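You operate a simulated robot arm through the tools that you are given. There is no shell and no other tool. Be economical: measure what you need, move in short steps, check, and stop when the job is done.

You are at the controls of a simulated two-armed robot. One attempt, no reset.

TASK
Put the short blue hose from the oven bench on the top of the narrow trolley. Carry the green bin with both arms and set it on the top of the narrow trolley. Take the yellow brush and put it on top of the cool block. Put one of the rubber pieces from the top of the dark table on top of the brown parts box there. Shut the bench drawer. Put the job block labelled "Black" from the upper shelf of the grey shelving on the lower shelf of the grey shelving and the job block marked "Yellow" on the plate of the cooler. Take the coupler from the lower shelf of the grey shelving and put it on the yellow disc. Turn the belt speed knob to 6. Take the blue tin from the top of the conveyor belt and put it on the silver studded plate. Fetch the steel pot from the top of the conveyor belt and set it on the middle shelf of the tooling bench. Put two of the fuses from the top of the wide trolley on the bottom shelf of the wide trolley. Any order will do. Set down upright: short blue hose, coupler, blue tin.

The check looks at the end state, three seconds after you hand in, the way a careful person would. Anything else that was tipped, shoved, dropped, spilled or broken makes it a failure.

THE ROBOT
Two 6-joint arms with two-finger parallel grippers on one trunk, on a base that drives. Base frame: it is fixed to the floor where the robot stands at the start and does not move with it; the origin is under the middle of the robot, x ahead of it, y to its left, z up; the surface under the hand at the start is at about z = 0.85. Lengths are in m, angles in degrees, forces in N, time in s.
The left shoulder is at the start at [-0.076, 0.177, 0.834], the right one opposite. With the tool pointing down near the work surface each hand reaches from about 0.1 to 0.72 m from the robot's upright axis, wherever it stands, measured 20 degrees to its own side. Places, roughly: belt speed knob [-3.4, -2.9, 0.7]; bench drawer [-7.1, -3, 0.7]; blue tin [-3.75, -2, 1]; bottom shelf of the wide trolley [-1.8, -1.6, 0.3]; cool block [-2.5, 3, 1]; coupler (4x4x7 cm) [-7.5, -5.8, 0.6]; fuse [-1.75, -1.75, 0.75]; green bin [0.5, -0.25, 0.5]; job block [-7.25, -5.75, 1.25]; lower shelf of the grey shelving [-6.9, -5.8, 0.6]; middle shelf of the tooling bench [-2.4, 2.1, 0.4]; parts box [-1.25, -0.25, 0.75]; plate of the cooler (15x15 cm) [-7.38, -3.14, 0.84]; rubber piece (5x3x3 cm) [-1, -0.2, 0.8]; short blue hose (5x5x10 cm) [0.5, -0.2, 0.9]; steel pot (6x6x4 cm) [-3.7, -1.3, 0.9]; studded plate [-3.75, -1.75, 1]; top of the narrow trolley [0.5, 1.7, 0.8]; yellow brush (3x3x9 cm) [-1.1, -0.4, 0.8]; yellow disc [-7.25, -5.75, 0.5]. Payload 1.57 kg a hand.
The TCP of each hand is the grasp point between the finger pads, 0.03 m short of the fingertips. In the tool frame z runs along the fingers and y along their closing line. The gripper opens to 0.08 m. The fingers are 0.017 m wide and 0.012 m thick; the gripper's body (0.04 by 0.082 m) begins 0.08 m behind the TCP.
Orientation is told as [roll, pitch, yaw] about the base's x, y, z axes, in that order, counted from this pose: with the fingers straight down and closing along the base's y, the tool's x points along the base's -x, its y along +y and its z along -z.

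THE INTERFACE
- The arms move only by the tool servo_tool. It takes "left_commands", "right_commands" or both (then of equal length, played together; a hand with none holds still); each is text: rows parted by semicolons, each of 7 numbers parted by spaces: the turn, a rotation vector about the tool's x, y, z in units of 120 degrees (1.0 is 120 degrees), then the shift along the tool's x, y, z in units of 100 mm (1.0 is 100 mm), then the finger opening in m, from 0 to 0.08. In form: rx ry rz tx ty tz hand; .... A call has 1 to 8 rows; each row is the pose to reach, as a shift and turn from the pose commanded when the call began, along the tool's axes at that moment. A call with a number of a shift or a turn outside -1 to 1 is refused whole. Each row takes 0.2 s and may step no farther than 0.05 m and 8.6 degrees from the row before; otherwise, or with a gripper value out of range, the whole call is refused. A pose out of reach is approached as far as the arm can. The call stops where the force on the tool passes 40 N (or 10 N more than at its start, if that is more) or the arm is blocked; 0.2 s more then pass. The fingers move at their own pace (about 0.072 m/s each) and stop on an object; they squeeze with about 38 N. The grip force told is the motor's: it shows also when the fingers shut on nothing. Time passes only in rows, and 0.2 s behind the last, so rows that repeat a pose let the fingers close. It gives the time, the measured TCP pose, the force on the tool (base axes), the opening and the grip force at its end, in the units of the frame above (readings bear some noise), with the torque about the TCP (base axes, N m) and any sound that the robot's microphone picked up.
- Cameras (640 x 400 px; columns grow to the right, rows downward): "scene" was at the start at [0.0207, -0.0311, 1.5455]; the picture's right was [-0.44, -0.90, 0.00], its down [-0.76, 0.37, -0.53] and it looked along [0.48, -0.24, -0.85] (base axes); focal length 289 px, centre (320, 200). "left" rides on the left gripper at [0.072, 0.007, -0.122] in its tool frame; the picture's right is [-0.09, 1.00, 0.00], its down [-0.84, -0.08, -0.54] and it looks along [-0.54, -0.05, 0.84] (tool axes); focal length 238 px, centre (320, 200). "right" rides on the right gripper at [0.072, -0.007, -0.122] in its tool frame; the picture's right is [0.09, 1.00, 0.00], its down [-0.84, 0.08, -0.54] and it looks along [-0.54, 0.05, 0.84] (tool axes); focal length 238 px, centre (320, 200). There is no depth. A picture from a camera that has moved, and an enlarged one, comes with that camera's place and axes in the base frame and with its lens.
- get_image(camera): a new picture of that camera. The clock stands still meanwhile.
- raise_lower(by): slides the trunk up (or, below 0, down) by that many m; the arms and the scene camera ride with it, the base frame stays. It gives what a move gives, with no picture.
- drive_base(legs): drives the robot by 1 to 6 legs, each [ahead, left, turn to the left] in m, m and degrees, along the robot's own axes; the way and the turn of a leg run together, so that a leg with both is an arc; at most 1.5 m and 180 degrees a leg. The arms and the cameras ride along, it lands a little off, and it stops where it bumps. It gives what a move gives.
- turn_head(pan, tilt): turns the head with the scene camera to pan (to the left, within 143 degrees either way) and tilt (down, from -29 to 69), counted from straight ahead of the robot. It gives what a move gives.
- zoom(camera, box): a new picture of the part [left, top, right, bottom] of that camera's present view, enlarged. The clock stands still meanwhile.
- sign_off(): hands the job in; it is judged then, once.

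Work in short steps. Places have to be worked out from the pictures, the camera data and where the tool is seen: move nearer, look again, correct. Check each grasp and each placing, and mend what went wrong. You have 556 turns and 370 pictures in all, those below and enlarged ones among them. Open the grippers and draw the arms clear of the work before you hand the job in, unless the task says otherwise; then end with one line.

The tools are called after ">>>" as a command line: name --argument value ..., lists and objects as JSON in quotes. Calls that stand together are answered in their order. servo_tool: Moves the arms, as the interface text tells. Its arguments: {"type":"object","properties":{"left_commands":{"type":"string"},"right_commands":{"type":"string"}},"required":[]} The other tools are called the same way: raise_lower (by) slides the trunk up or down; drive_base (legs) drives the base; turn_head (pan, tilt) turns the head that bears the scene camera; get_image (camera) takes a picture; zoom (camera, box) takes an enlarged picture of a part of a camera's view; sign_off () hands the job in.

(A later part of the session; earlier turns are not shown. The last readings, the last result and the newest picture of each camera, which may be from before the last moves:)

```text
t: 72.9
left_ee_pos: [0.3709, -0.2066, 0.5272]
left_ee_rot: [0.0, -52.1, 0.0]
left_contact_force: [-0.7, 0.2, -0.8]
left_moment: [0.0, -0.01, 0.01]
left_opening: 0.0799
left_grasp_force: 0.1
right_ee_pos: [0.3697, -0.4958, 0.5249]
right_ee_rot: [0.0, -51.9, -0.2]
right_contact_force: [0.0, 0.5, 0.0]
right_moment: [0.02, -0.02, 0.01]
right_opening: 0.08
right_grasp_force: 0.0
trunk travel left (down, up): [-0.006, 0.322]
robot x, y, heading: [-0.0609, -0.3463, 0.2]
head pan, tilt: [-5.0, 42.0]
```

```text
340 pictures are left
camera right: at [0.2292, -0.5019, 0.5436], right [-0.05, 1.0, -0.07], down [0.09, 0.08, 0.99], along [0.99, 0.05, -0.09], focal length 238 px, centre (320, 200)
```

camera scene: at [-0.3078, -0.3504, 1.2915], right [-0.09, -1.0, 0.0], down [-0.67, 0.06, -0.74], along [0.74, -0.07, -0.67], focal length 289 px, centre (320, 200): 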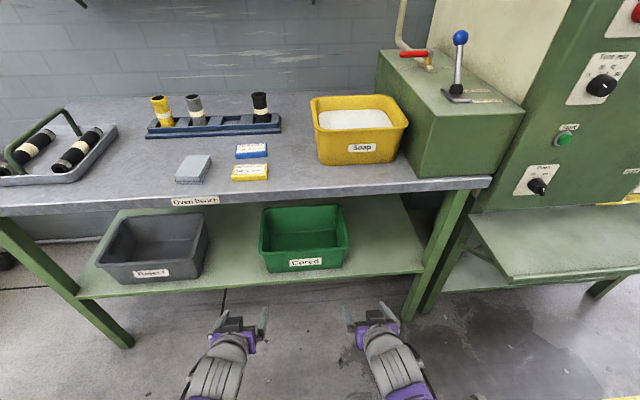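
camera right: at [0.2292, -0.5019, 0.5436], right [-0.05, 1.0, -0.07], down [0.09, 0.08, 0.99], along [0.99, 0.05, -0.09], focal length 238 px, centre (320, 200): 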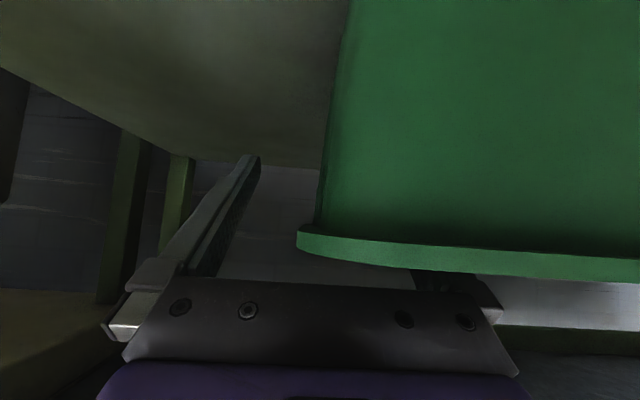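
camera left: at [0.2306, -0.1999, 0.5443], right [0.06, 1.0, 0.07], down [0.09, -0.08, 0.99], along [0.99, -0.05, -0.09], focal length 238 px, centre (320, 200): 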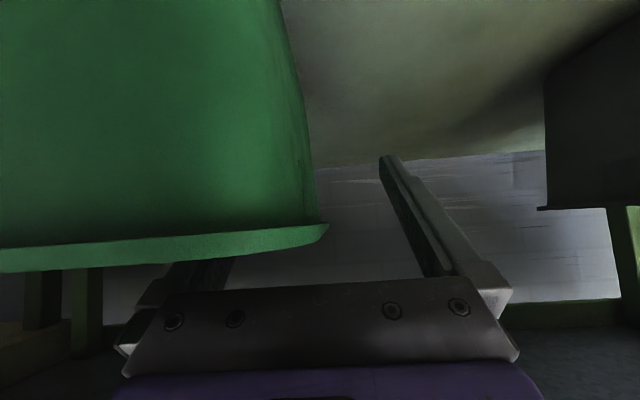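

Inner fingers are inside the bin. Close both.

>>> servo_tool --left_commands "0 0 0 0 0 0 0.04; 0 0 0 0 0 0 0.02; 0 0 0 0 0 0 0; 0 0 0 0 0 0 0; 0 0 0 0 0 0 0" --right_commands "0 0 0 0 0 0 0.04; 0 0 0 0 0 0 0.02; 0 0 0 0 0 0 0; 0 0 0 0 0 0 0; 0 0 0 0 0 0 0"

>>> get_image --camera "left"

>>> get_image --camera "right"

```text
t: 73.9
left_ee_pos: [0.3701, -0.2124, 0.528]
left_ee_rot: [-1.1, -52.2, 0.3]
left_contact_force: [0.5, -14.6, 0.2]
left_moment: [-1.26, 0.17, -0.97]
left_opening: 0.0052
left_grasp_force: 25.4
right_ee_pos: [0.3695, -0.4895, 0.525]
right_ee_rot: [1.1, -52.0, -0.6]
right_contact_force: [0.0, 14.4, 0.4]
right_moment: [1.3, -0.13, 1.06]
right_opening: 0.0057
right_grasp_force: 26.1
trunk travel left (down, up): [-0.006, 0.322]
robot x, y, heading: [-0.0611, -0.341, -0.1]
head pan, tilt: [-5.0, 42.0]
stopped in row 5 (left hand): the force on the tool passed its limit at 44 N (the readings are from after the stop); the commanded pose is now the measured one
```

```text
339 pictures are left
camera left: at [0.2308, -0.2048, 0.5446], right [0.07, 1.0, 0.06], down [0.08, -0.07, 0.99], along [0.99, -0.06, -0.09], focal length 238 px, centre (320, 200)
```

left: 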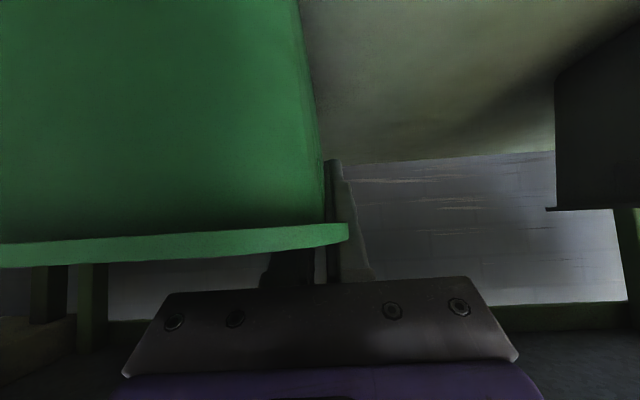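

```text
338 pictures are left
camera right: at [0.2294, -0.4975, 0.5439], right [-0.06, 1.0, -0.06], down [0.09, 0.07, 0.99], along [0.99, 0.06, -0.09], focal length 238 px, centre (320, 200)
```

right: 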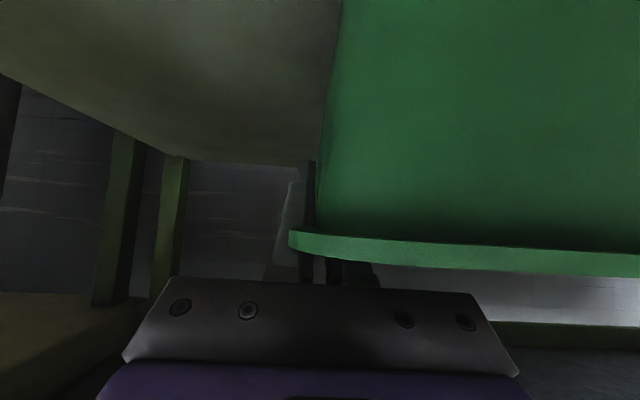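

Both grips hold on the thin walls (5 mm). Lift by raising the trunk 4 cm so both arms move together.

>>> servo_tool --left_commands "0 0 0 0 0 0 0; 0 0 0 0 0 0 0" --right_commands "0 0 0 0 0 0 0; 0 0 0 0 0 0 0"

>>> raise_lower --by 0.04

>>> get_image --camera "scene"

```text
t: 74.5
left_ee_pos: [0.3726, -0.2132, 0.528]
left_ee_rot: [-0.9, -52.1, 0.3]
left_contact_force: [0.1, -33.1, 0.3]
left_moment: [-1.27, 0.1, -0.94]
left_opening: 0.0057
left_grasp_force: 25.5
right_ee_pos: [0.3688, -0.49, 0.526]
right_ee_rot: [0.9, -52.1, -0.4]
right_contact_force: [-0.3, 34.8, 0.1]
right_moment: [1.24, -0.08, 0.97]
right_opening: 0.006
right_grasp_force: 26.0
trunk travel left (down, up): [-0.006, 0.322]
robot x, y, heading: [-0.061, -0.3393, -0.1]
head pan, tilt: [-5.0, 42.0]
```

```text
t: 75.3
left_ee_pos: [0.3705, -0.2127, 0.5674]
left_ee_rot: [-0.8, -52.2, 0.0]
left_contact_force: [1.4, -35.7, -2.3]
left_moment: [-1.27, -0.07, -0.89]
left_opening: 0.0054
left_grasp_force: 24.9
right_ee_pos: [0.37, -0.4902, 0.5659]
right_ee_rot: [0.7, -52.0, -0.2]
right_contact_force: [0.0, 35.9, -2.5]
right_moment: [1.29, 0.1, 0.96]
right_opening: 0.006
right_grasp_force: 25.9
trunk travel left (down, up): [-0.046, 0.282]
robot x, y, heading: [-0.0632, -0.3442, -0.3]
head pan, tilt: [-5.0, 42.0]
```

```text
337 pictures are left
camera scene: at [0.0225, -0.3513, 1.3272], right [-0.09, -1.0, 0.0], down [-0.67, 0.06, -0.74], along [0.74, -0.07, -0.67], focal length 289 px, centre (320, 200)
```

scene: 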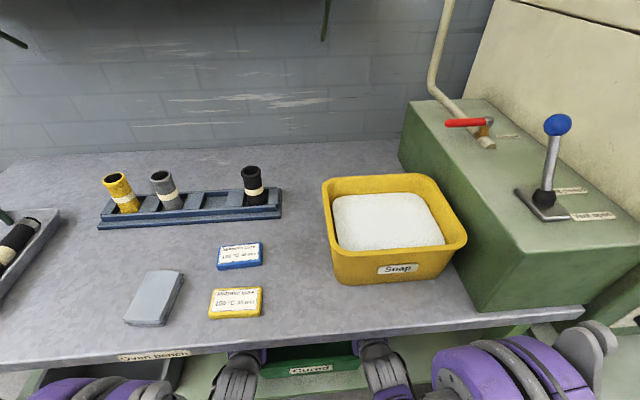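

The bin lifts (≈5 N total). The hands are stretching it outwards ~35 N; relax by moving both inward a few mm.

>>> servo_tool --left_commands "0 0 0 0 -0.03 0 0; 0 0 0 0 -0.06 0 0" --right_commands "0 0 0 0 0.03 0 0; 0 0 0 0 0.06 0 0"

>>> get_image --camera "left"

```text
t: 75.9
left_ee_pos: [0.3691, -0.2121, 0.5677]
left_ee_rot: [0.0, -52.1, 0.1]
left_contact_force: [0.4, 30.9, -2.9]
left_moment: [-1.2, -0.27, -1.37]
left_opening: 0.0062
left_grasp_force: 26.3
right_ee_pos: [0.3687, -0.4906, 0.5638]
right_ee_rot: [0.1, -51.9, -0.3]
right_contact_force: [-0.5, -31.6, -2.6]
right_moment: [1.3, 0.27, 1.53]
right_opening: 0.0072
right_grasp_force: 26.1
trunk travel left (down, up): [-0.046, 0.282]
robot x, y, heading: [-0.0615, -0.341, -0.2]
head pan, tilt: [-5.0, 42.0]
```

```text
336 pictures are left
camera left: at [0.2299, -0.2058, 0.5845], right [0.06, 1.0, 0.07], down [0.09, -0.08, 0.99], along [0.99, -0.05, -0.09], focal length 238 px, centre (320, 200)
```

left: 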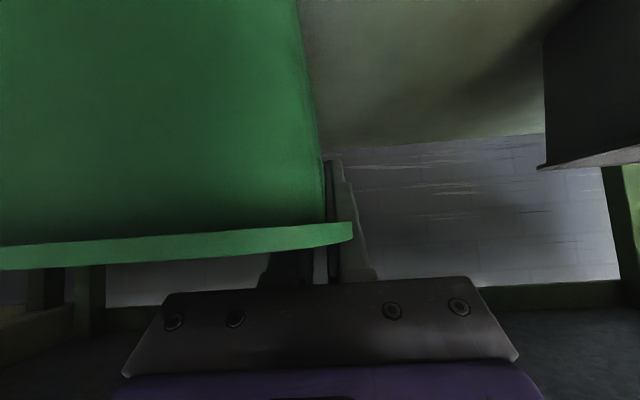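

Overcorrected; go back half way.

>>> servo_tool --left_commands "0 0 0 0 0.015 0 0; 0 0 0 0 0.03 0 0" --right_commands "0 0 0 0 -0.015 0 0; 0 0 0 0 -0.03 0 0"

>>> drive_base --legs '[[-0.1, 0, 0]]'

>>> get_image --camera "left"

```text
t: 76.5
left_ee_pos: [0.3718, -0.2124, 0.5682]
left_ee_rot: [-0.6, -52.1, 0.2]
left_contact_force: [0.8, 35.7, -2.3]
left_moment: [-1.17, 0.17, -1.29]
left_opening: 0.0061
left_grasp_force: 26.0
right_ee_pos: [0.3697, -0.4895, 0.5654]
right_ee_rot: [0.6, -52.0, -0.3]
right_contact_force: [-1.2, -36.2, -2.2]
right_moment: [1.32, -0.14, 1.36]
right_opening: 0.0064
right_grasp_force: 26.2
trunk travel left (down, up): [-0.046, 0.282]
robot x, y, heading: [-0.0601, -0.345, -0.2]
head pan, tilt: [-5.0, 42.0]
```

```text
t: 77.7
left_ee_pos: [0.2679, -0.2136, 0.568]
left_ee_rot: [-0.6, -52.2, 0.1]
left_contact_force: [0.9, 37.2, -2.9]
left_moment: [-1.17, 0.13, -1.3]
left_opening: 0.0057
left_grasp_force: 25.8
right_ee_pos: [0.2654, -0.4899, 0.5664]
right_ee_rot: [0.5, -52.1, -0.5]
right_contact_force: [-1.0, -36.3, -1.9]
right_moment: [1.3, -0.1, 1.42]
right_opening: 0.0063
right_grasp_force: 26.3
trunk travel left (down, up): [-0.046, 0.282]
robot x, y, heading: [-0.1633, -0.3445, -0.2]
head pan, tilt: [-5.0, 42.0]
```

```text
335 pictures are left
camera left: at [0.1275, -0.2052, 0.5848], right [0.06, 1.0, 0.07], down [0.08, -0.07, 0.99], along [0.99, -0.06, -0.09], focal length 238 px, centre (320, 200)
```

left: 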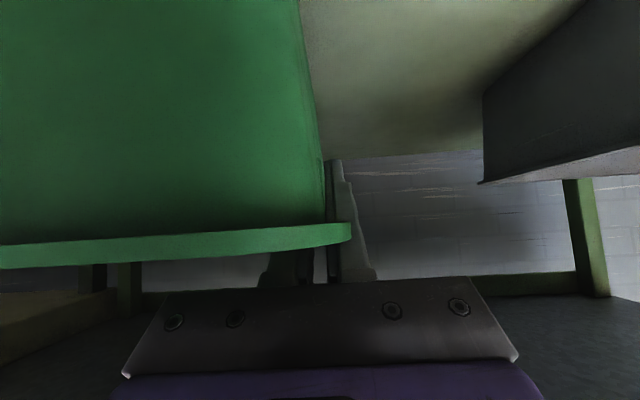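

Carry is stable. Back off to clear the bench, then check.

>>> drive_base --legs '[[-0.29, 0, 0]]'

>>> raise_lower --by 0.28

>>> turn_head --pan 0 --tilt 55

>>> get_image --camera "scene"

```text
t: 79.7
left_ee_pos: [-0.0187, -0.21, 0.5682]
left_ee_rot: [-0.6, -52.3, 0.3]
left_contact_force: [0.5, 10.7, -2.9]
left_moment: [-1.2, 0.01, -1.19]
left_opening: 0.006
left_grasp_force: 25.7
right_ee_pos: [-0.0189, -0.4879, 0.5653]
right_ee_rot: [0.6, -52.0, -0.2]
right_contact_force: [-0.7, -10.4, -1.0]
right_moment: [1.25, 0.05, 1.28]
right_opening: 0.0062
right_grasp_force: 26.2
trunk travel left (down, up): [-0.046, 0.282]
robot x, y, heading: [-0.4494, -0.3436, 0.3]
head pan, tilt: [-5.0, 42.0]
```

```text
t: 82.5
left_ee_pos: [0.045, -0.2117, 0.9027]
left_ee_rot: [-0.7, -58.0, 0.4]
left_contact_force: [-0.4, 4.5, -2.1]
left_moment: [-1.09, 0.27, -1.27]
left_opening: 0.0058
left_grasp_force: 25.6
right_ee_pos: [0.0453, -0.4873, 0.9022]
right_ee_rot: [0.6, -57.6, -0.2]
right_contact_force: [-0.7, -3.6, -2.1]
right_moment: [1.2, -0.14, 1.4]
right_opening: 0.0062
right_grasp_force: 25.9
trunk travel left (down, up): [-0.326, 0.002]
robot x, y, heading: [-0.4488, -0.3406, 0.0]
head pan, tilt: [-5.0, 42.0]
```

```text
t: 83.3
left_ee_pos: [0.0455, -0.2107, 0.9046]
left_ee_rot: [-0.7, -58.0, 0.4]
left_contact_force: [0.0, 4.9, -2.1]
left_moment: [-1.14, -0.05, -1.25]
left_opening: 0.0057
left_grasp_force: 25.5
right_ee_pos: [0.0469, -0.4882, 0.902]
right_ee_rot: [0.7, -57.7, -0.3]
right_contact_force: [-0.5, -5.0, -2.4]
right_moment: [1.16, 0.12, 1.42]
right_opening: 0.0059
right_grasp_force: 25.8
trunk travel left (down, up): [-0.326, 0.002]
robot x, y, heading: [-0.4505, -0.341, -0.1]
head pan, tilt: [0.0, 55.0]
```

```text
334 pictures are left
camera scene: at [-0.4208, -0.3434, 1.6016], right [0.0, -1.0, 0.0], down [-0.82, 0.0, -0.57], along [0.57, 0.0, -0.82], focal length 289 px, centre (320, 200)
```

scene: 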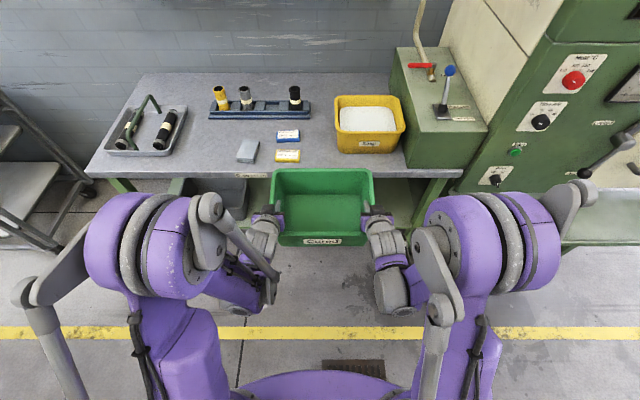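

The bin is up and held, tilted about 6° after the trunk move. I level it (+6° pitch) and raise both hands together by 8 cm.

>>> servo_tool --left_commands "0 0.012 0 -0.11 0 -0.07 0; 0 0.025 0 -0.22 0 -0.14 0; 0 0.037 0 -0.34 0 -0.21 0; 0 0.049 0 -0.45 0 -0.28 0; 0 0.049 0 -0.57 0 -0.35 0; 0 0.049 0 -0.68 0 -0.42 0" --right_commands "0 0.012 0 -0.11 0 -0.07 0; 0 0.024 0 -0.22 0 -0.14 0; 0 0.036 0 -0.34 0 -0.21 0; 0 0.047 0 -0.45 0 -0.28 0; 0 0.047 0 -0.57 0 -0.35 0; 0 0.047 0 -0.68 0 -0.42 0"

>>> get_image --camera "scene"

```text
t: 84.7
left_ee_pos: [0.0462, -0.2101, 0.9843]
left_ee_rot: [-0.6, -52.2, 0.3]
left_contact_force: [0.7, -4.8, -1.8]
left_moment: [-1.28, -0.43, -1.03]
left_opening: 0.0053
left_grasp_force: 25.5
right_ee_pos: [0.0455, -0.4875, 0.9829]
right_ee_rot: [0.6, -52.2, -0.1]
right_contact_force: [-1.4, 4.7, -1.7]
right_moment: [1.31, 0.47, 1.28]
right_opening: 0.0063
right_grasp_force: 26.1
trunk travel left (down, up): [-0.326, 0.002]
robot x, y, heading: [-0.4484, -0.3402, 0.1]
head pan, tilt: [0.0, 55.0]
```

```text
333 pictures are left
camera scene: at [-0.4216, -0.3433, 1.6016], right [0.0, -1.0, 0.0], down [-0.82, 0.0, -0.57], along [0.57, 0.0, -0.82], focal length 289 px, centre (320, 200)
```

scene: 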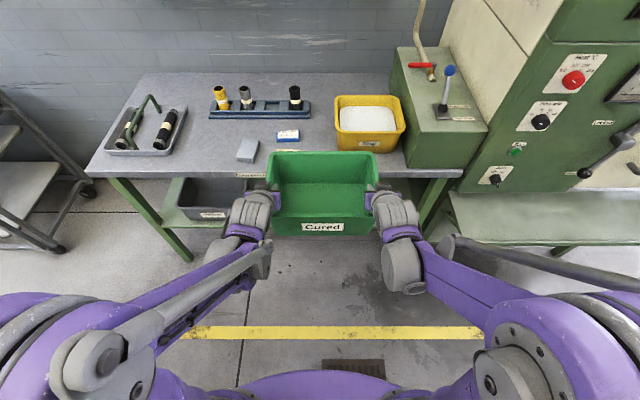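

>>> zoom --camera "scene" --box '[230, 130, 410, 250]'

```text
3.33 times, centred on (320, 190) of scene
camera zoom: at [-0.4216, -0.3433, 1.6016], right [0.0, -1.0, 0.0], down [-0.82, 0.0, -0.57], along [0.57, 0.0, -0.82], focal length 963 px, centre (320, 233)
```

zoom: 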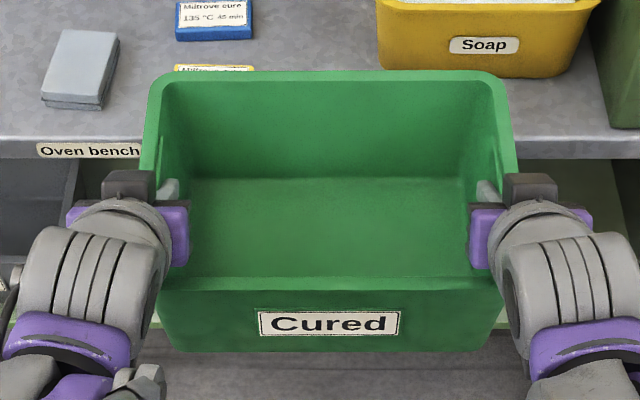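

Bin is level and well held, bottom at about z 0.87. Drive left to the trolley.

>>> drive_base --legs '[[-0.02, 1.0, 0], [0, 0.93, 0]]'

>>> get_image --camera "scene"

```text
t: 101.6
left_ee_pos: [0.0359, 1.6807, 0.9845]
left_ee_rot: [-0.6, -52.1, -0.8]
left_contact_force: [0.0, -22.2, -2.2]
left_moment: [-1.25, 0.07, -1.0]
left_opening: 0.0057
left_grasp_force: 26.0
right_ee_pos: [0.0319, 1.4026, 0.9813]
right_ee_rot: [0.6, -52.1, -1.1]
right_contact_force: [0.0, 21.9, -2.1]
right_moment: [1.31, 0.0, 1.12]
right_opening: 0.0061
right_grasp_force: 26.1
trunk travel left (down, up): [-0.326, 0.002]
robot x, y, heading: [-0.4646, 1.5571, -0.8]
head pan, tilt: [0.0, 55.0]
```

```text
331 pictures are left
camera scene: at [-0.4337, 1.5553, 1.6016], right [-0.02, -1.0, 0.0], down [-0.82, 0.01, -0.57], along [0.57, -0.01, -0.82], focal length 289 px, centre (320, 200)
```

scene: 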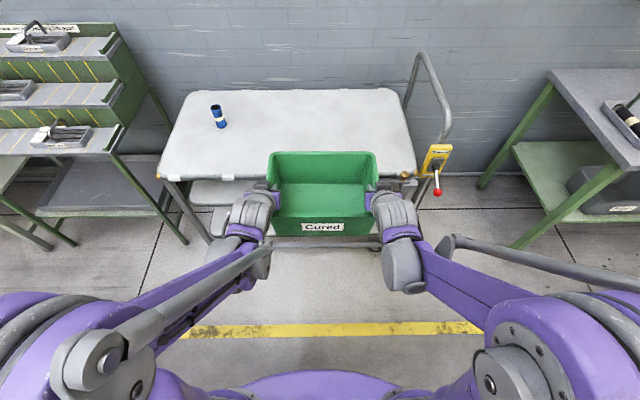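

Trolley top now measured x 0.24–0.77, y 1.2–2.14. I shift left 6 cm and drive forward over it.

>>> drive_base --legs '[[0, 0.06, 0.9], [0.2, 0, 0]]'

>>> get_image --camera "scene"

```text
t: 104.0
left_ee_pos: [0.2375, 1.7483, 0.9848]
left_ee_rot: [-0.6, -52.0, 0.3]
left_contact_force: [0.7, -0.5, -2.5]
left_moment: [-1.21, -0.02, -1.06]
left_opening: 0.0056
left_grasp_force: 25.3
right_ee_pos: [0.238, 1.4706, 0.9814]
right_ee_rot: [0.6, -52.2, -0.2]
right_contact_force: [-1.2, 0.5, -1.5]
right_moment: [1.32, 0.03, 1.24]
right_opening: 0.0062
right_grasp_force: 26.5
trunk travel left (down, up): [-0.326, 0.002]
robot x, y, heading: [-0.2583, 1.6107, 0.2]
head pan, tilt: [0.0, 55.0]
```

```text
330 pictures are left
camera scene: at [-0.2294, 1.6153, 1.6013], right [0.0, -1.0, 0.0], down [-0.82, 0.0, -0.57], along [0.57, 0.0, -0.82], focal length 289 px, centre (320, 200)
```

scene: 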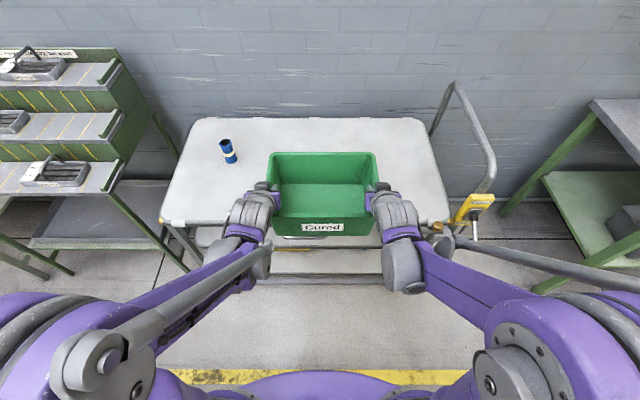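

>>> drive_base --legs '[[0.12, 0.02, 0]]'

>>> get_image --camera "scene"

```text
t: 105.3
left_ee_pos: [0.3531, 1.7675, 0.9837]
left_ee_rot: [-0.6, -52.2, 0.1]
left_contact_force: [1.2, 3.1, -2.1]
left_moment: [-1.21, 0.06, -1.08]
left_opening: 0.0055
left_grasp_force: 25.1
right_ee_pos: [0.3519, 1.489, 0.9809]
right_ee_rot: [0.6, -52.1, -0.3]
right_contact_force: [-0.4, -2.9, -1.4]
right_moment: [1.26, 0.0, 1.28]
right_opening: 0.0061
right_grasp_force: 26.1
trunk travel left (down, up): [-0.326, 0.002]
robot x, y, heading: [-0.1433, 1.6371, -0.0]
head pan, tilt: [0.0, 55.0]
```

```text
329 pictures are left
camera scene: at [-0.1151, 1.6351, 1.6013], right [0.0, -1.0, 0.0], down [-0.82, 0.0, -0.57], along [0.57, 0.0, -0.82], focal length 289 px, centre (320, 200)
```

scene: 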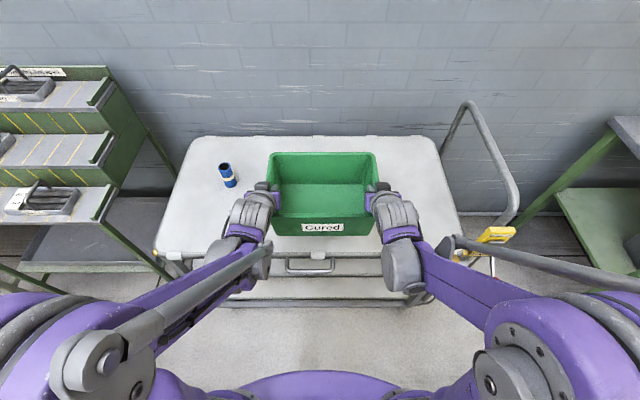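

>>> drive_base --legs '[[0.12, 0, 0]]'

>>> raise_lower --by -0.06

>>> get_image --camera "scene"

```text
t: 106.5
left_ee_pos: [0.4714, 1.7682, 0.9846]
left_ee_rot: [-0.6, -52.0, 0.3]
left_contact_force: [1.9, 3.1, -2.6]
left_moment: [-1.2, 0.0, -1.04]
left_opening: 0.0056
left_grasp_force: 26.2
right_ee_pos: [0.4708, 1.4906, 0.9805]
right_ee_rot: [0.5, -52.1, -0.3]
right_contact_force: [-1.0, -2.9, -2.0]
right_moment: [1.29, 0.04, 1.28]
right_opening: 0.0066
right_grasp_force: 26.0
trunk travel left (down, up): [-0.326, 0.002]
robot x, y, heading: [-0.0244, 1.6357, -0.0]
head pan, tilt: [0.0, 55.0]
```

```text
t: 107.5
left_ee_pos: [0.4714, 1.7667, 0.9242]
left_ee_rot: [-0.6, -52.1, 0.3]
left_contact_force: [0.3, 2.4, -1.8]
left_moment: [-1.23, 0.05, -1.08]
left_opening: 0.0056
left_grasp_force: 25.1
right_ee_pos: [0.4714, 1.4908, 0.9215]
right_ee_rot: [0.7, -52.1, -0.3]
right_contact_force: [-0.8, -3.3, -1.1]
right_moment: [1.3, -0.02, 1.26]
right_opening: 0.0063
right_grasp_force: 26.1
trunk travel left (down, up): [-0.266, 0.062]
robot x, y, heading: [-0.0237, 1.635, -0.3]
head pan, tilt: [0.0, 55.0]
```

```text
328 pictures are left
camera scene: at [0.0069, 1.6352, 1.5379], right [0.0, -1.0, 0.0], down [-0.82, 0.0, -0.57], along [0.57, 0.0, -0.82], focal length 289 px, centre (320, 200)
```

scene: 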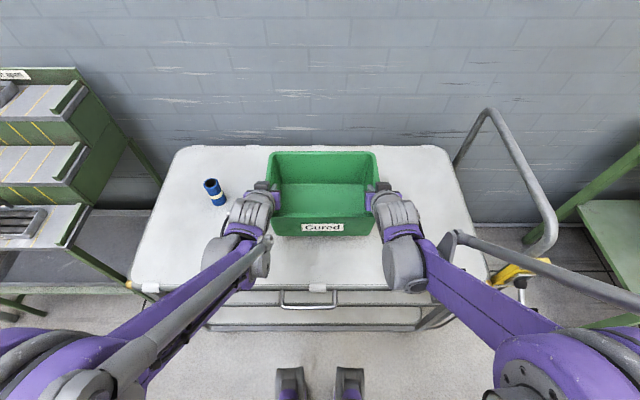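

About 3 cm remain. Lower in small trunk steps watching the vertical force.

>>> raise_lower --by -0.022

>>> raise_lower --by -0.005

>>> get_image --camera "scene"

```text
t: 108.2
left_ee_pos: [0.4732, 1.7668, 0.902]
left_ee_rot: [-0.7, -52.1, 0.3]
left_contact_force: [0.7, 4.1, -2.4]
left_moment: [-1.23, -0.03, -1.09]
left_opening: 0.0054
left_grasp_force: 25.2
right_ee_pos: [0.4715, 1.4915, 0.8995]
right_ee_rot: [0.7, -52.0, -0.4]
right_contact_force: [-1.3, -2.8, -1.2]
right_moment: [1.31, 0.09, 1.29]
right_opening: 0.0062
right_grasp_force: 25.8
trunk travel left (down, up): [-0.244, 0.084]
robot x, y, heading: [-0.0286, 1.633, 0.1]
head pan, tilt: [0.0, 55.0]
```

```text
t: 108.7
left_ee_pos: [0.4717, 1.766, 0.8984]
left_ee_rot: [-0.7, -52.1, 0.3]
left_contact_force: [1.7, 3.1, -2.8]
left_moment: [-1.21, 0.0, -1.09]
left_opening: 0.0057
left_grasp_force: 25.8
right_ee_pos: [0.4724, 1.4903, 0.8948]
right_ee_rot: [0.8, -52.1, -0.3]
right_contact_force: [-0.1, -3.0, -2.2]
right_moment: [1.3, 0.06, 1.27]
right_opening: 0.0063
right_grasp_force: 25.7
trunk travel left (down, up): [-0.239, 0.089]
robot x, y, heading: [-0.0239, 1.6328, 0.2]
head pan, tilt: [0.0, 55.0]
```

```text
327 pictures are left
camera scene: at [0.0077, 1.6352, 1.5095], right [0.0, -1.0, 0.0], down [-0.82, 0.0, -0.57], along [0.57, 0.0, -0.82], focal length 289 px, centre (320, 200)
```

scene: 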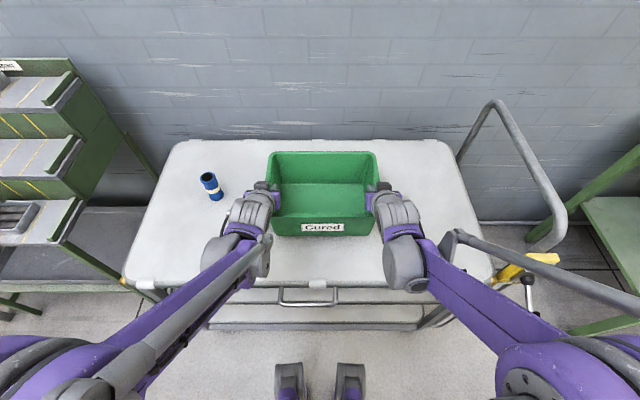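

>>> raise_lower --by -0.006

>>> raise_lower --by -0.005

```text
t: 109.3
left_ee_pos: [0.4718, 1.767, 0.8911]
left_ee_rot: [-0.6, -52.1, 0.2]
left_contact_force: [0.8, 2.4, -1.6]
left_moment: [-1.26, 0.05, -1.06]
left_opening: 0.0057
left_grasp_force: 25.8
right_ee_pos: [0.4716, 1.4902, 0.8883]
right_ee_rot: [0.7, -52.1, -0.3]
right_contact_force: [-0.1, -3.1, -1.6]
right_moment: [1.34, -0.01, 1.25]
right_opening: 0.0062
right_grasp_force: 25.9
trunk travel left (down, up): [-0.233, 0.095]
robot x, y, heading: [-0.025, 1.6361, -0.1]
head pan, tilt: [0.0, 55.0]
```

```text
t: 109.8
left_ee_pos: [0.4707, 1.7684, 0.8873]
left_ee_rot: [-0.7, -52.2, 0.2]
left_contact_force: [1.0, 2.6, 1.5]
left_moment: [-1.23, -0.9, -1.02]
left_opening: 0.0057
left_grasp_force: 25.7
right_ee_pos: [0.4707, 1.4908, 0.8845]
right_ee_rot: [0.8, -52.2, -0.3]
right_contact_force: [-0.6, -3.9, 13.2]
right_moment: [1.31, -0.92, 1.22]
right_opening: 0.0061
right_grasp_force: 26.5
trunk travel left (down, up): [-0.228, 0.1]
robot x, y, heading: [-0.0213, 1.6328, 0.2]
head pan, tilt: [0.0, 55.0]
```

Touched down. Open both fingers slowly, then check.

>>> servo_tool --left_commands "0 0 0 0 0 0 0.02; 0 0 0 0 0 0 0.04; 0 0 0 0 0 0 0.06; 0 0 0 0 0 0 0.08; 0 0 0 0 0 0 0.08" --right_commands "0 0 0 0 0 0 0.02; 0 0 0 0 0 0 0.04; 0 0 0 0 0 0 0.06; 0 0 0 0 0 0 0.08; 0 0 0 0 0 0 0.08"

>>> get_image --camera "left"

>>> get_image --camera "right"

```text
t: 111.0
left_ee_pos: [0.4713, 1.7676, 0.8867]
left_ee_rot: [-0.7, -52.0, 0.3]
left_contact_force: [0.3, 0.2, -0.1]
left_moment: [0.0, 0.0, 0.0]
left_opening: 0.0801
left_grasp_force: 0.2
right_ee_pos: [0.4722, 1.4905, 0.8832]
right_ee_rot: [0.6, -52.1, -0.3]
right_contact_force: [0.4, 0.3, 0.9]
right_moment: [0.02, -0.02, 0.01]
right_opening: 0.0801
right_grasp_force: 0.1
trunk travel left (down, up): [-0.228, 0.1]
robot x, y, heading: [-0.0259, 1.6317, 0.2]
head pan, tilt: [0.0, 55.0]
```

```text
326 pictures are left
camera left: at [0.3315, 1.7748, 0.9034], right [0.06, 1.0, 0.07], down [0.09, -0.07, 0.99], along [0.99, -0.06, -0.09], focal length 238 px, centre (320, 200)
```

left: 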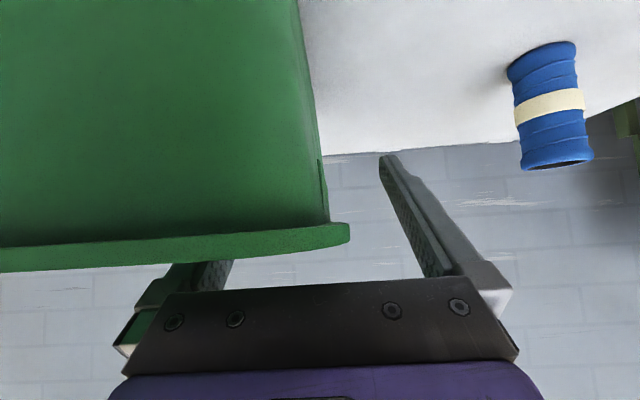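

```text
325 pictures are left
camera right: at [0.3309, 1.4828, 0.9019], right [-0.06, 1.0, -0.07], down [0.09, 0.07, 0.99], along [0.99, 0.05, -0.09], focal length 238 px, centre (320, 200)
```

right: 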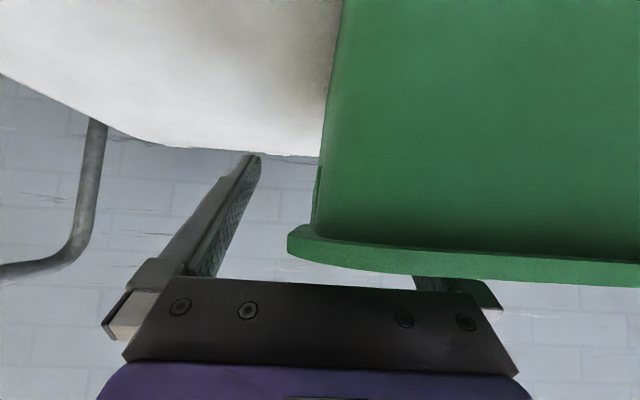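

Released cleanly. Raise the trunk straight up 9 cm, back off.

>>> raise_lower --by 0.09

>>> drive_base --legs '[[-0.4, 0, 0]]'

>>> get_image --camera "scene"

```text
t: 112.3
left_ee_pos: [0.4717, 1.7685, 0.9751]
left_ee_rot: [-0.7, -52.1, 0.2]
left_contact_force: [-0.6, -0.8, -0.9]
left_moment: [0.01, -0.04, -0.02]
left_opening: 0.0801
left_grasp_force: 0.0
right_ee_pos: [0.4701, 1.4901, 0.9735]
right_ee_rot: [0.6, -52.2, -0.3]
right_contact_force: [-0.1, -0.9, 0.3]
right_moment: [0.02, -0.04, 0.0]
right_opening: 0.0799
right_grasp_force: 0.0
trunk travel left (down, up): [-0.318, 0.01]
robot x, y, heading: [-0.0218, 1.6356, -0.2]
head pan, tilt: [0.0, 55.0]
```

```text
t: 114.8
left_ee_pos: [0.0595, 1.7692, 0.9768]
left_ee_rot: [-0.7, -52.1, 0.6]
left_contact_force: [0.0, 0.2, -0.2]
left_moment: [0.01, 0.0, 0.0]
left_opening: 0.0799
left_grasp_force: 0.0
right_ee_pos: [0.0611, 1.4923, 0.9736]
right_ee_rot: [0.5, -52.1, 0.0]
right_contact_force: [-0.6, -0.5, -0.7]
right_moment: [0.0, 0.01, -0.03]
right_opening: 0.08
right_grasp_force: 0.0
trunk travel left (down, up): [-0.318, 0.01]
robot x, y, heading: [-0.439, 1.6369, 0.5]
head pan, tilt: [0.0, 55.0]
```

```text
324 pictures are left
camera scene: at [-0.4074, 1.6339, 1.5945], right [0.01, -1.0, 0.0], down [-0.82, -0.01, -0.57], along [0.57, 0.0, -0.82], focal length 289 px, centre (320, 200)
```

scene: 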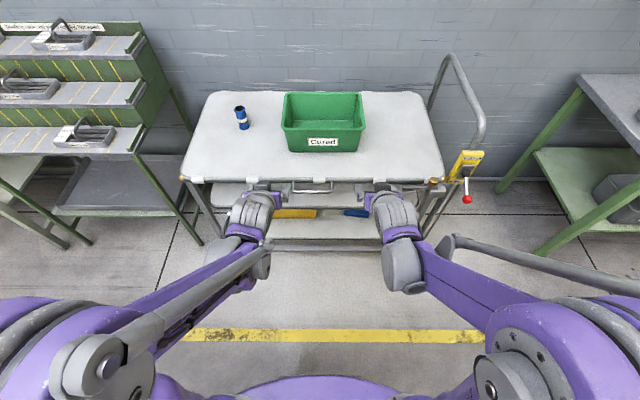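

Hose and bin are in place. Straighten both hands to point down and tuck them a bit.

>>> servo_tool --left_commands "0 0.062 0 0 0 0 0.08; 0 0.124 0 0 0 -0.1 0.08; 0 0.186 0 0 0 -0.2 0.08; 0 0.248 0 0 0 -0.3 0.08; 0 0.31 0 0 0 -0.4 0.08; 0 0.372 0 0 0 -0.5 0.08; 0 0.434 0 0 0 -0.6 0.08" --right_commands "0 0.062 0 0 0 0 0.08; 0 0.124 0 0 0 -0.1 0.08; 0 0.186 0 0 0 -0.2 0.08; 0 0.248 0 0 0 -0.3 0.08; 0 0.31 0 0 0 -0.4 0.08; 0 0.372 0 0 0 -0.5 0.08; 0 0.434 0 0 0 -0.6 0.08"

>>> turn_head --pan 130 --tilt 25

>>> get_image --camera "scene"

>>> turn_head --pan -130 --tilt 25

>>> get_image --camera "scene"

```text
t: 116.4
left_ee_pos: [0.0099, 1.7698, 1.0116]
left_ee_rot: [-0.4, 0.2, 0.1]
left_contact_force: [-0.3, 0.4, -0.6]
left_moment: [0.03, 0.01, 0.0]
left_opening: 0.0801
left_grasp_force: 0.2
right_ee_pos: [0.0132, 1.4928, 1.0116]
right_ee_rot: [0.4, 0.3, 0.5]
right_contact_force: [1.5, -0.2, 0.2]
right_moment: [0.0, 0.03, 0.01]
right_opening: 0.0802
right_grasp_force: 0.0
trunk travel left (down, up): [-0.318, 0.01]
robot x, y, heading: [-0.4392, 1.6353, 0.2]
head pan, tilt: [0.0, 55.0]
```

```text
t: 118.5
left_ee_pos: [0.0123, 1.7698, 1.013]
left_ee_rot: [-0.3, 0.0, 0.0]
left_contact_force: [-0.5, 1.0, 0.3]
left_moment: [0.01, -0.01, 0.0]
left_opening: 0.0799
left_grasp_force: 0.0
right_ee_pos: [0.0121, 1.4925, 1.0113]
right_ee_rot: [0.4, -0.1, 0.5]
right_contact_force: [-0.1, 0.0, -0.6]
right_moment: [0.01, 0.01, 0.03]
right_opening: 0.08
right_grasp_force: 0.0
trunk travel left (down, up): [-0.318, 0.01]
robot x, y, heading: [-0.4346, 1.6321, 0.5]
head pan, tilt: [130.0, 25.0]
```

```text
323 pictures are left
camera scene: at [-0.5394, 1.7036, 1.6384], right [0.76, 0.65, 0.0], down [0.27, -0.32, -0.91], along [-0.59, 0.69, -0.42], focal length 289 px, centre (320, 200)
```

scene: 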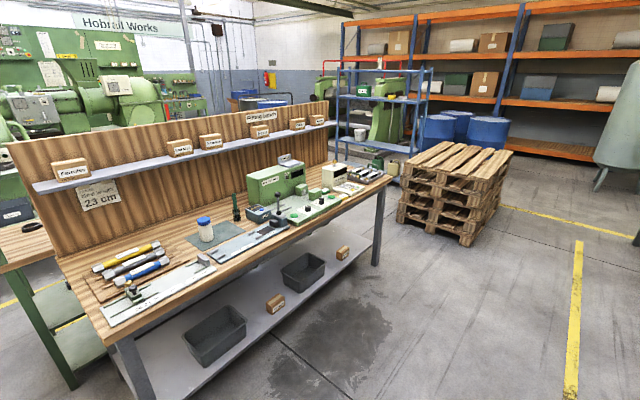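

```text
t: 122.2
left_ee_pos: [0.0108, 1.7704, 1.0113]
left_ee_rot: [-0.4, 0.0, 0.0]
left_contact_force: [1.0, -0.6, 0.2]
left_moment: [-0.01, -0.02, -0.01]
left_opening: 0.08
left_grasp_force: 0.0
right_ee_pos: [0.0135, 1.4932, 1.0111]
right_ee_rot: [0.4, -0.1, 0.6]
right_contact_force: [-0.1, 0.6, -0.1]
right_moment: [0.01, -0.01, 0.01]
right_opening: 0.0802
right_grasp_force: 0.0
trunk travel left (down, up): [-0.318, 0.01]
robot x, y, heading: [-0.4384, 1.6358, 0.3]
head pan, tilt: [-130.0, 25.0]
```

```text
322 pictures are left
camera scene: at [-0.5385, 1.5624, 1.6384], right [-0.77, 0.64, 0.0], down [0.27, 0.33, -0.91], along [-0.58, -0.7, -0.42], focal length 289 px, centre (320, 200)
```

scene: 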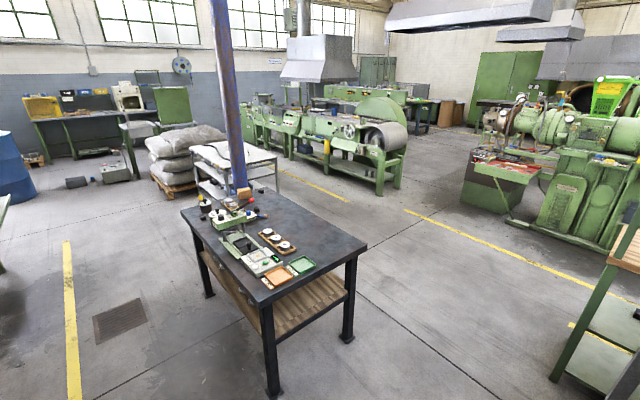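

I zoom on both the dark table and the workbench.

>>> zoom --camera "scene" --box '[170, 165, 380, 310]'

```text
2.76 times, centred on (275, 238) of scene
camera zoom: at [-0.5385, 1.5624, 1.6384], right [-0.77, 0.64, 0.0], down [0.27, 0.33, -0.91], along [-0.58, -0.7, -0.42], focal length 797 px, centre (444, 97)
```

zoom: 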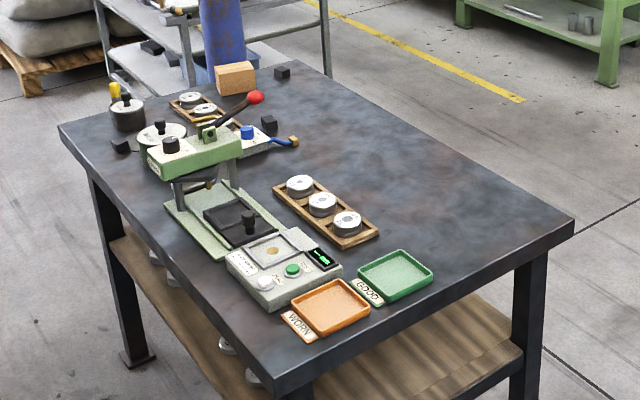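

The yellow brush stands in a pot, with black rubber pieces near the brown box, at the far (south) end of the table. I turn around and drive beside that end.

>>> drive_base --legs '[[0, 0, 179.5], [-0.12, 0, 0], [0, 1.0, 0], [0, 0.95, 0]]'

>>> turn_head --pan 0 --tilt 45

>>> get_image --camera "scene"

```text
t: 147.7
left_ee_pos: [-0.6759, -0.4532, 1.0112]
left_ee_rot: [-0.4, 0.0, -178.1]
left_contact_force: [0.2, -0.5, 0.7]
left_moment: [0.03, 0.01, 0.0]
left_opening: 0.0798
left_grasp_force: 0.1
right_ee_pos: [-0.6847, -0.1744, 1.0111]
right_ee_rot: [0.4, 0.0, -177.6]
right_contact_force: [0.0, -0.7, -0.5]
right_moment: [0.02, 0.0, 0.0]
right_opening: 0.0801
right_grasp_force: 0.0
trunk travel left (down, up): [-0.318, 0.01]
robot x, y, heading: [-0.2323, -0.3031, -177.9]
head pan, tilt: [-130.0, 25.0]
```

```text
t: 149.8
left_ee_pos: [-0.6756, -0.4523, 1.0119]
left_ee_rot: [-0.3, -0.1, -178.1]
left_contact_force: [0.3, -0.1, 0.0]
left_moment: [-0.03, 0.02, -0.01]
left_opening: 0.0799
left_grasp_force: 0.0
right_ee_pos: [-0.6851, -0.1755, 1.0109]
right_ee_rot: [0.4, 0.0, -177.7]
right_contact_force: [0.5, -0.4, 0.6]
right_moment: [-0.03, 0.02, 0.02]
right_opening: 0.0802
right_grasp_force: 0.1
trunk travel left (down, up): [-0.318, 0.01]
robot x, y, heading: [-0.232, -0.3015, -177.8]
head pan, tilt: [0.0, 45.0]
```

```text
320 pictures are left
camera scene: at [-0.2704, -0.3051, 1.6078], right [-0.04, 1.0, 0.0], down [0.71, 0.03, -0.71], along [-0.71, -0.03, -0.71], focal length 289 px, centre (320, 200)
```

scene: 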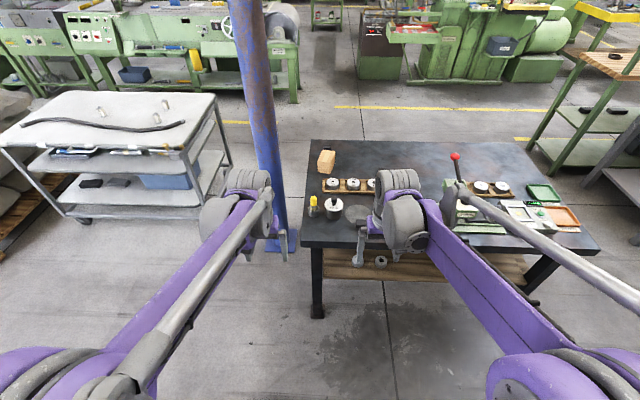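

>>> zoom --camera "scene" --box '[280, 130, 430, 230]'

```text
4.00 times, centred on (355, 180) of scene
camera zoom: at [-0.2704, -0.3051, 1.6078], right [-0.04, 1.0, 0.0], down [0.71, 0.03, -0.71], along [-0.71, -0.03, -0.71], focal length 1155 px, centre (180, 280)
```

zoom: 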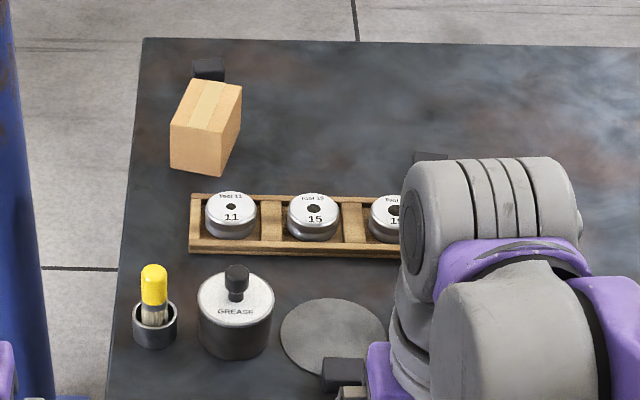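

>>> get_image --camera "left"

>>> get_image --camera "right"

```text
318 pictures are left
camera left: at [-0.6025, -0.4582, 1.1327], right [-0.06, -1.0, -0.01], down [-0.84, 0.05, 0.54], along [-0.54, 0.04, -0.84], focal length 238 px, centre (320, 200)
```

left: 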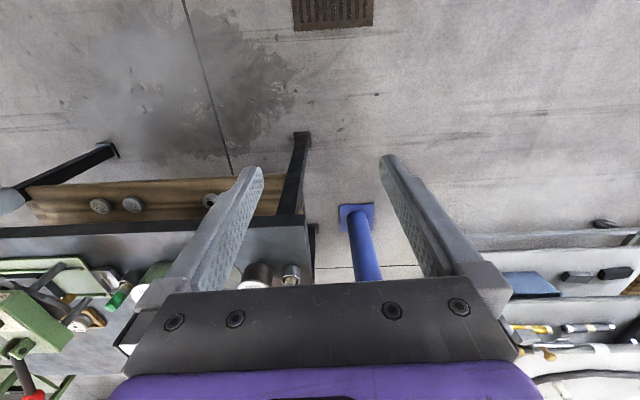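

```text
317 pictures are left
camera right: at [-0.6134, -0.1652, 1.1333], right [0.13, -0.99, 0.01], down [-0.83, -0.11, 0.54], along [-0.54, -0.08, -0.84], focal length 238 px, centre (320, 200)
```

right: 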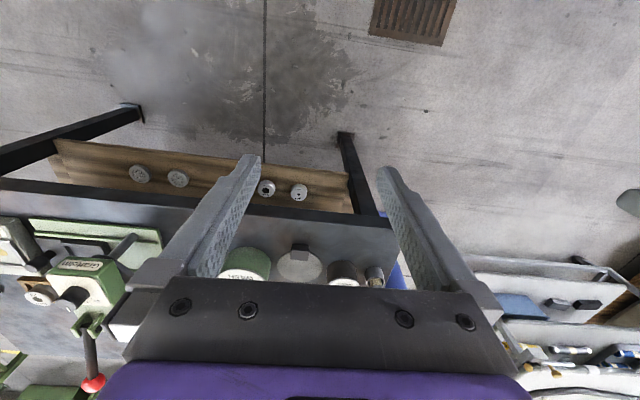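

Too far for good measurement; drive 0.2 closer and look again.

>>> drive_base --legs '[[0.2, 0, -1.5]]'

>>> servo_tool --left_commands "0 0 0 0 -0.3 -0.1 0.08; 0 0 0 0 -0.6 -0.2 0.08; 0 0 0 0 -0.8 -0.3 0.08" --right_commands "0 0 0 0.4 -0.2 -0.1 0.08; 0 0 0 0.8 -0.4 -0.2 0.08; 0 0 0 1 -0.7 -0.2 0.08"

>>> get_image --camera "left"

>>> get_image --camera "scene"

```text
t: 151.4
left_ee_pos: [-0.8786, -0.4443, 1.011]
left_ee_rot: [-0.5, 0.1, -179.8]
left_contact_force: [-0.1, 0.0, -0.3]
left_moment: [0.03, -0.01, 0.04]
left_opening: 0.08
left_grasp_force: 0.0
right_ee_pos: [-0.8801, -0.1662, 1.0107]
right_ee_rot: [0.4, -0.1, -179.3]
right_contact_force: [0.0, 0.1, 0.5]
right_moment: [0.0, -0.02, 0.01]
right_opening: 0.0799
right_grasp_force: 0.0
trunk travel left (down, up): [-0.318, 0.01]
robot x, y, heading: [-0.4313, -0.3055, -179.3]
head pan, tilt: [0.0, 45.0]
```

```text
t: 152.2
left_ee_pos: [-0.8773, -0.3628, 1.0424]
left_ee_rot: [-0.3, 0.0, -179.7]
left_contact_force: [0.0, 0.2, 1.1]
left_moment: [-0.03, 0.0, -0.03]
left_opening: 0.08
left_grasp_force: 0.1
right_ee_pos: [-0.7823, -0.0923, 1.0312]
right_ee_rot: [0.4, 0.0, -179.3]
right_contact_force: [-0.5, -0.5, 0.0]
right_moment: [-0.03, -0.02, 0.0]
right_opening: 0.0802
right_grasp_force: 0.0
trunk travel left (down, up): [-0.318, 0.01]
robot x, y, heading: [-0.4323, -0.3104, -179.6]
head pan, tilt: [0.0, 45.0]
```

```text
316 pictures are left
camera left: at [-0.8056, -0.3713, 1.1631], right [-0.09, -1.0, -0.01], down [-0.84, 0.07, 0.54], along [-0.54, 0.05, -0.84], focal length 238 px, centre (320, 200)
```

left: 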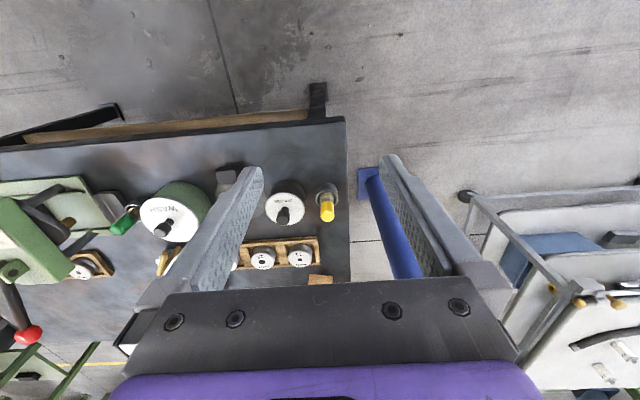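

```text
315 pictures are left
camera scene: at [-0.4705, -0.3078, 1.6079], right [-0.01, 1.0, 0.0], down [0.71, 0.01, -0.71], along [-0.71, -0.01, -0.71], focal length 289 px, centre (320, 200)
```

scene: 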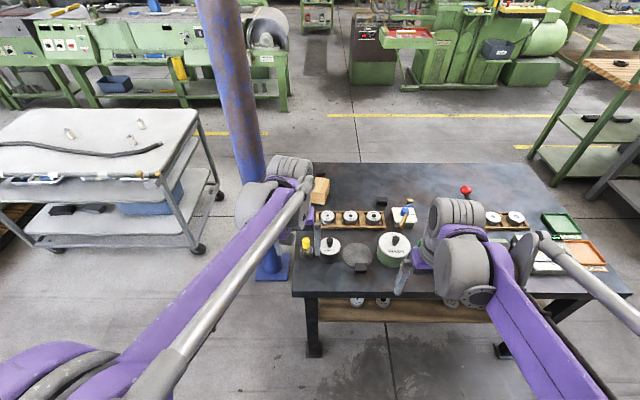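

The brush is nearly beneath; to triangulate I move the left hand 10 cm forward and look again.

>>> servo_tool --left_commands "0 0 0 -0.4 0 0 0.08; 0 0 0 -0.8 0 0 0.08; 0 0 0 -1 0 0 0.08"

>>> get_image --camera "left"

```text
t: 153.1
left_ee_pos: [-0.9791, -0.3643, 1.042]
left_ee_rot: [-0.4, 0.0, -179.7]
left_contact_force: [-0.4, -0.3, 0.7]
left_moment: [0.02, 0.0, 0.0]
left_opening: 0.0801
left_grasp_force: 0.0
right_ee_pos: [-0.7829, -0.0921, 1.0313]
right_ee_rot: [0.3, 0.1, -179.4]
right_contact_force: [0.3, 0.5, 0.5]
right_moment: [-0.02, -0.02, 0.02]
right_opening: 0.08
right_grasp_force: 0.0
trunk travel left (down, up): [-0.318, 0.01]
robot x, y, heading: [-0.4298, -0.3072, -179.6]
head pan, tilt: [0.0, 45.0]
```

```text
314 pictures are left
camera left: at [-0.907, -0.3724, 1.1634], right [-0.09, -1.0, -0.01], down [-0.84, 0.07, 0.54], along [-0.54, 0.05, -0.84], focal length 238 px, centre (320, 200)
```

left: 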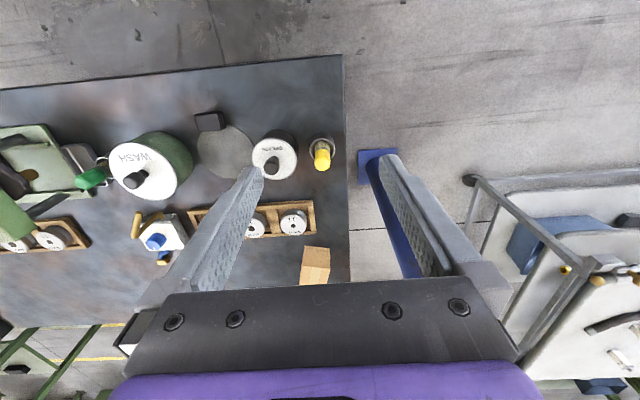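

Brush top ≈[-1.055, -0.361, 0.83]; table ≈0.70. Move above it and lower to z≈0.95, then look.

>>> servo_tool --left_commands "0 0 0 -0.35 0 0.2 0.08; 0 0 0 -0.72 -0.02 0.4 0.08; 0 0 0 -0.74 -0.02 0.8 0.08"

>>> get_image --camera "left"

```text
t: 153.8
left_ee_pos: [-1.0519, -0.3628, 0.9616]
left_ee_rot: [-0.4, -0.1, -179.8]
left_contact_force: [0.1, -1.0, -0.5]
left_moment: [-0.04, 0.02, 0.0]
left_opening: 0.0801
left_grasp_force: 0.1
right_ee_pos: [-0.7819, -0.0919, 1.0312]
right_ee_rot: [0.4, 0.0, -179.4]
right_contact_force: [-0.4, 0.9, 0.3]
right_moment: [0.01, -0.02, 0.02]
right_opening: 0.0801
right_grasp_force: 0.1
trunk travel left (down, up): [-0.318, 0.01]
robot x, y, heading: [-0.4332, -0.304, -179.4]
head pan, tilt: [0.0, 45.0]
```

```text
313 pictures are left
camera left: at [-0.9796, -0.3694, 1.0823], right [-0.09, -1.0, -0.01], down [-0.84, 0.07, 0.54], along [-0.54, 0.05, -0.84], focal length 238 px, centre (320, 200)
```

left: 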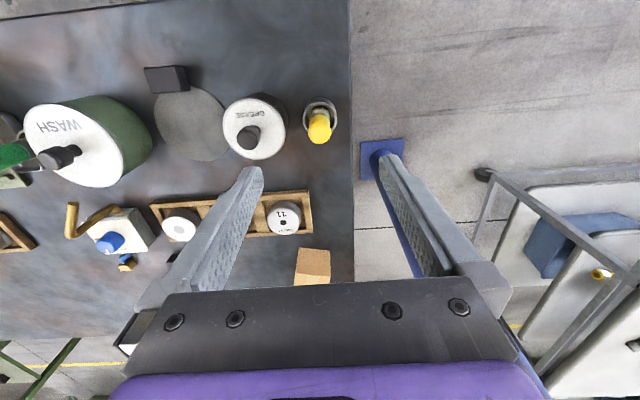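

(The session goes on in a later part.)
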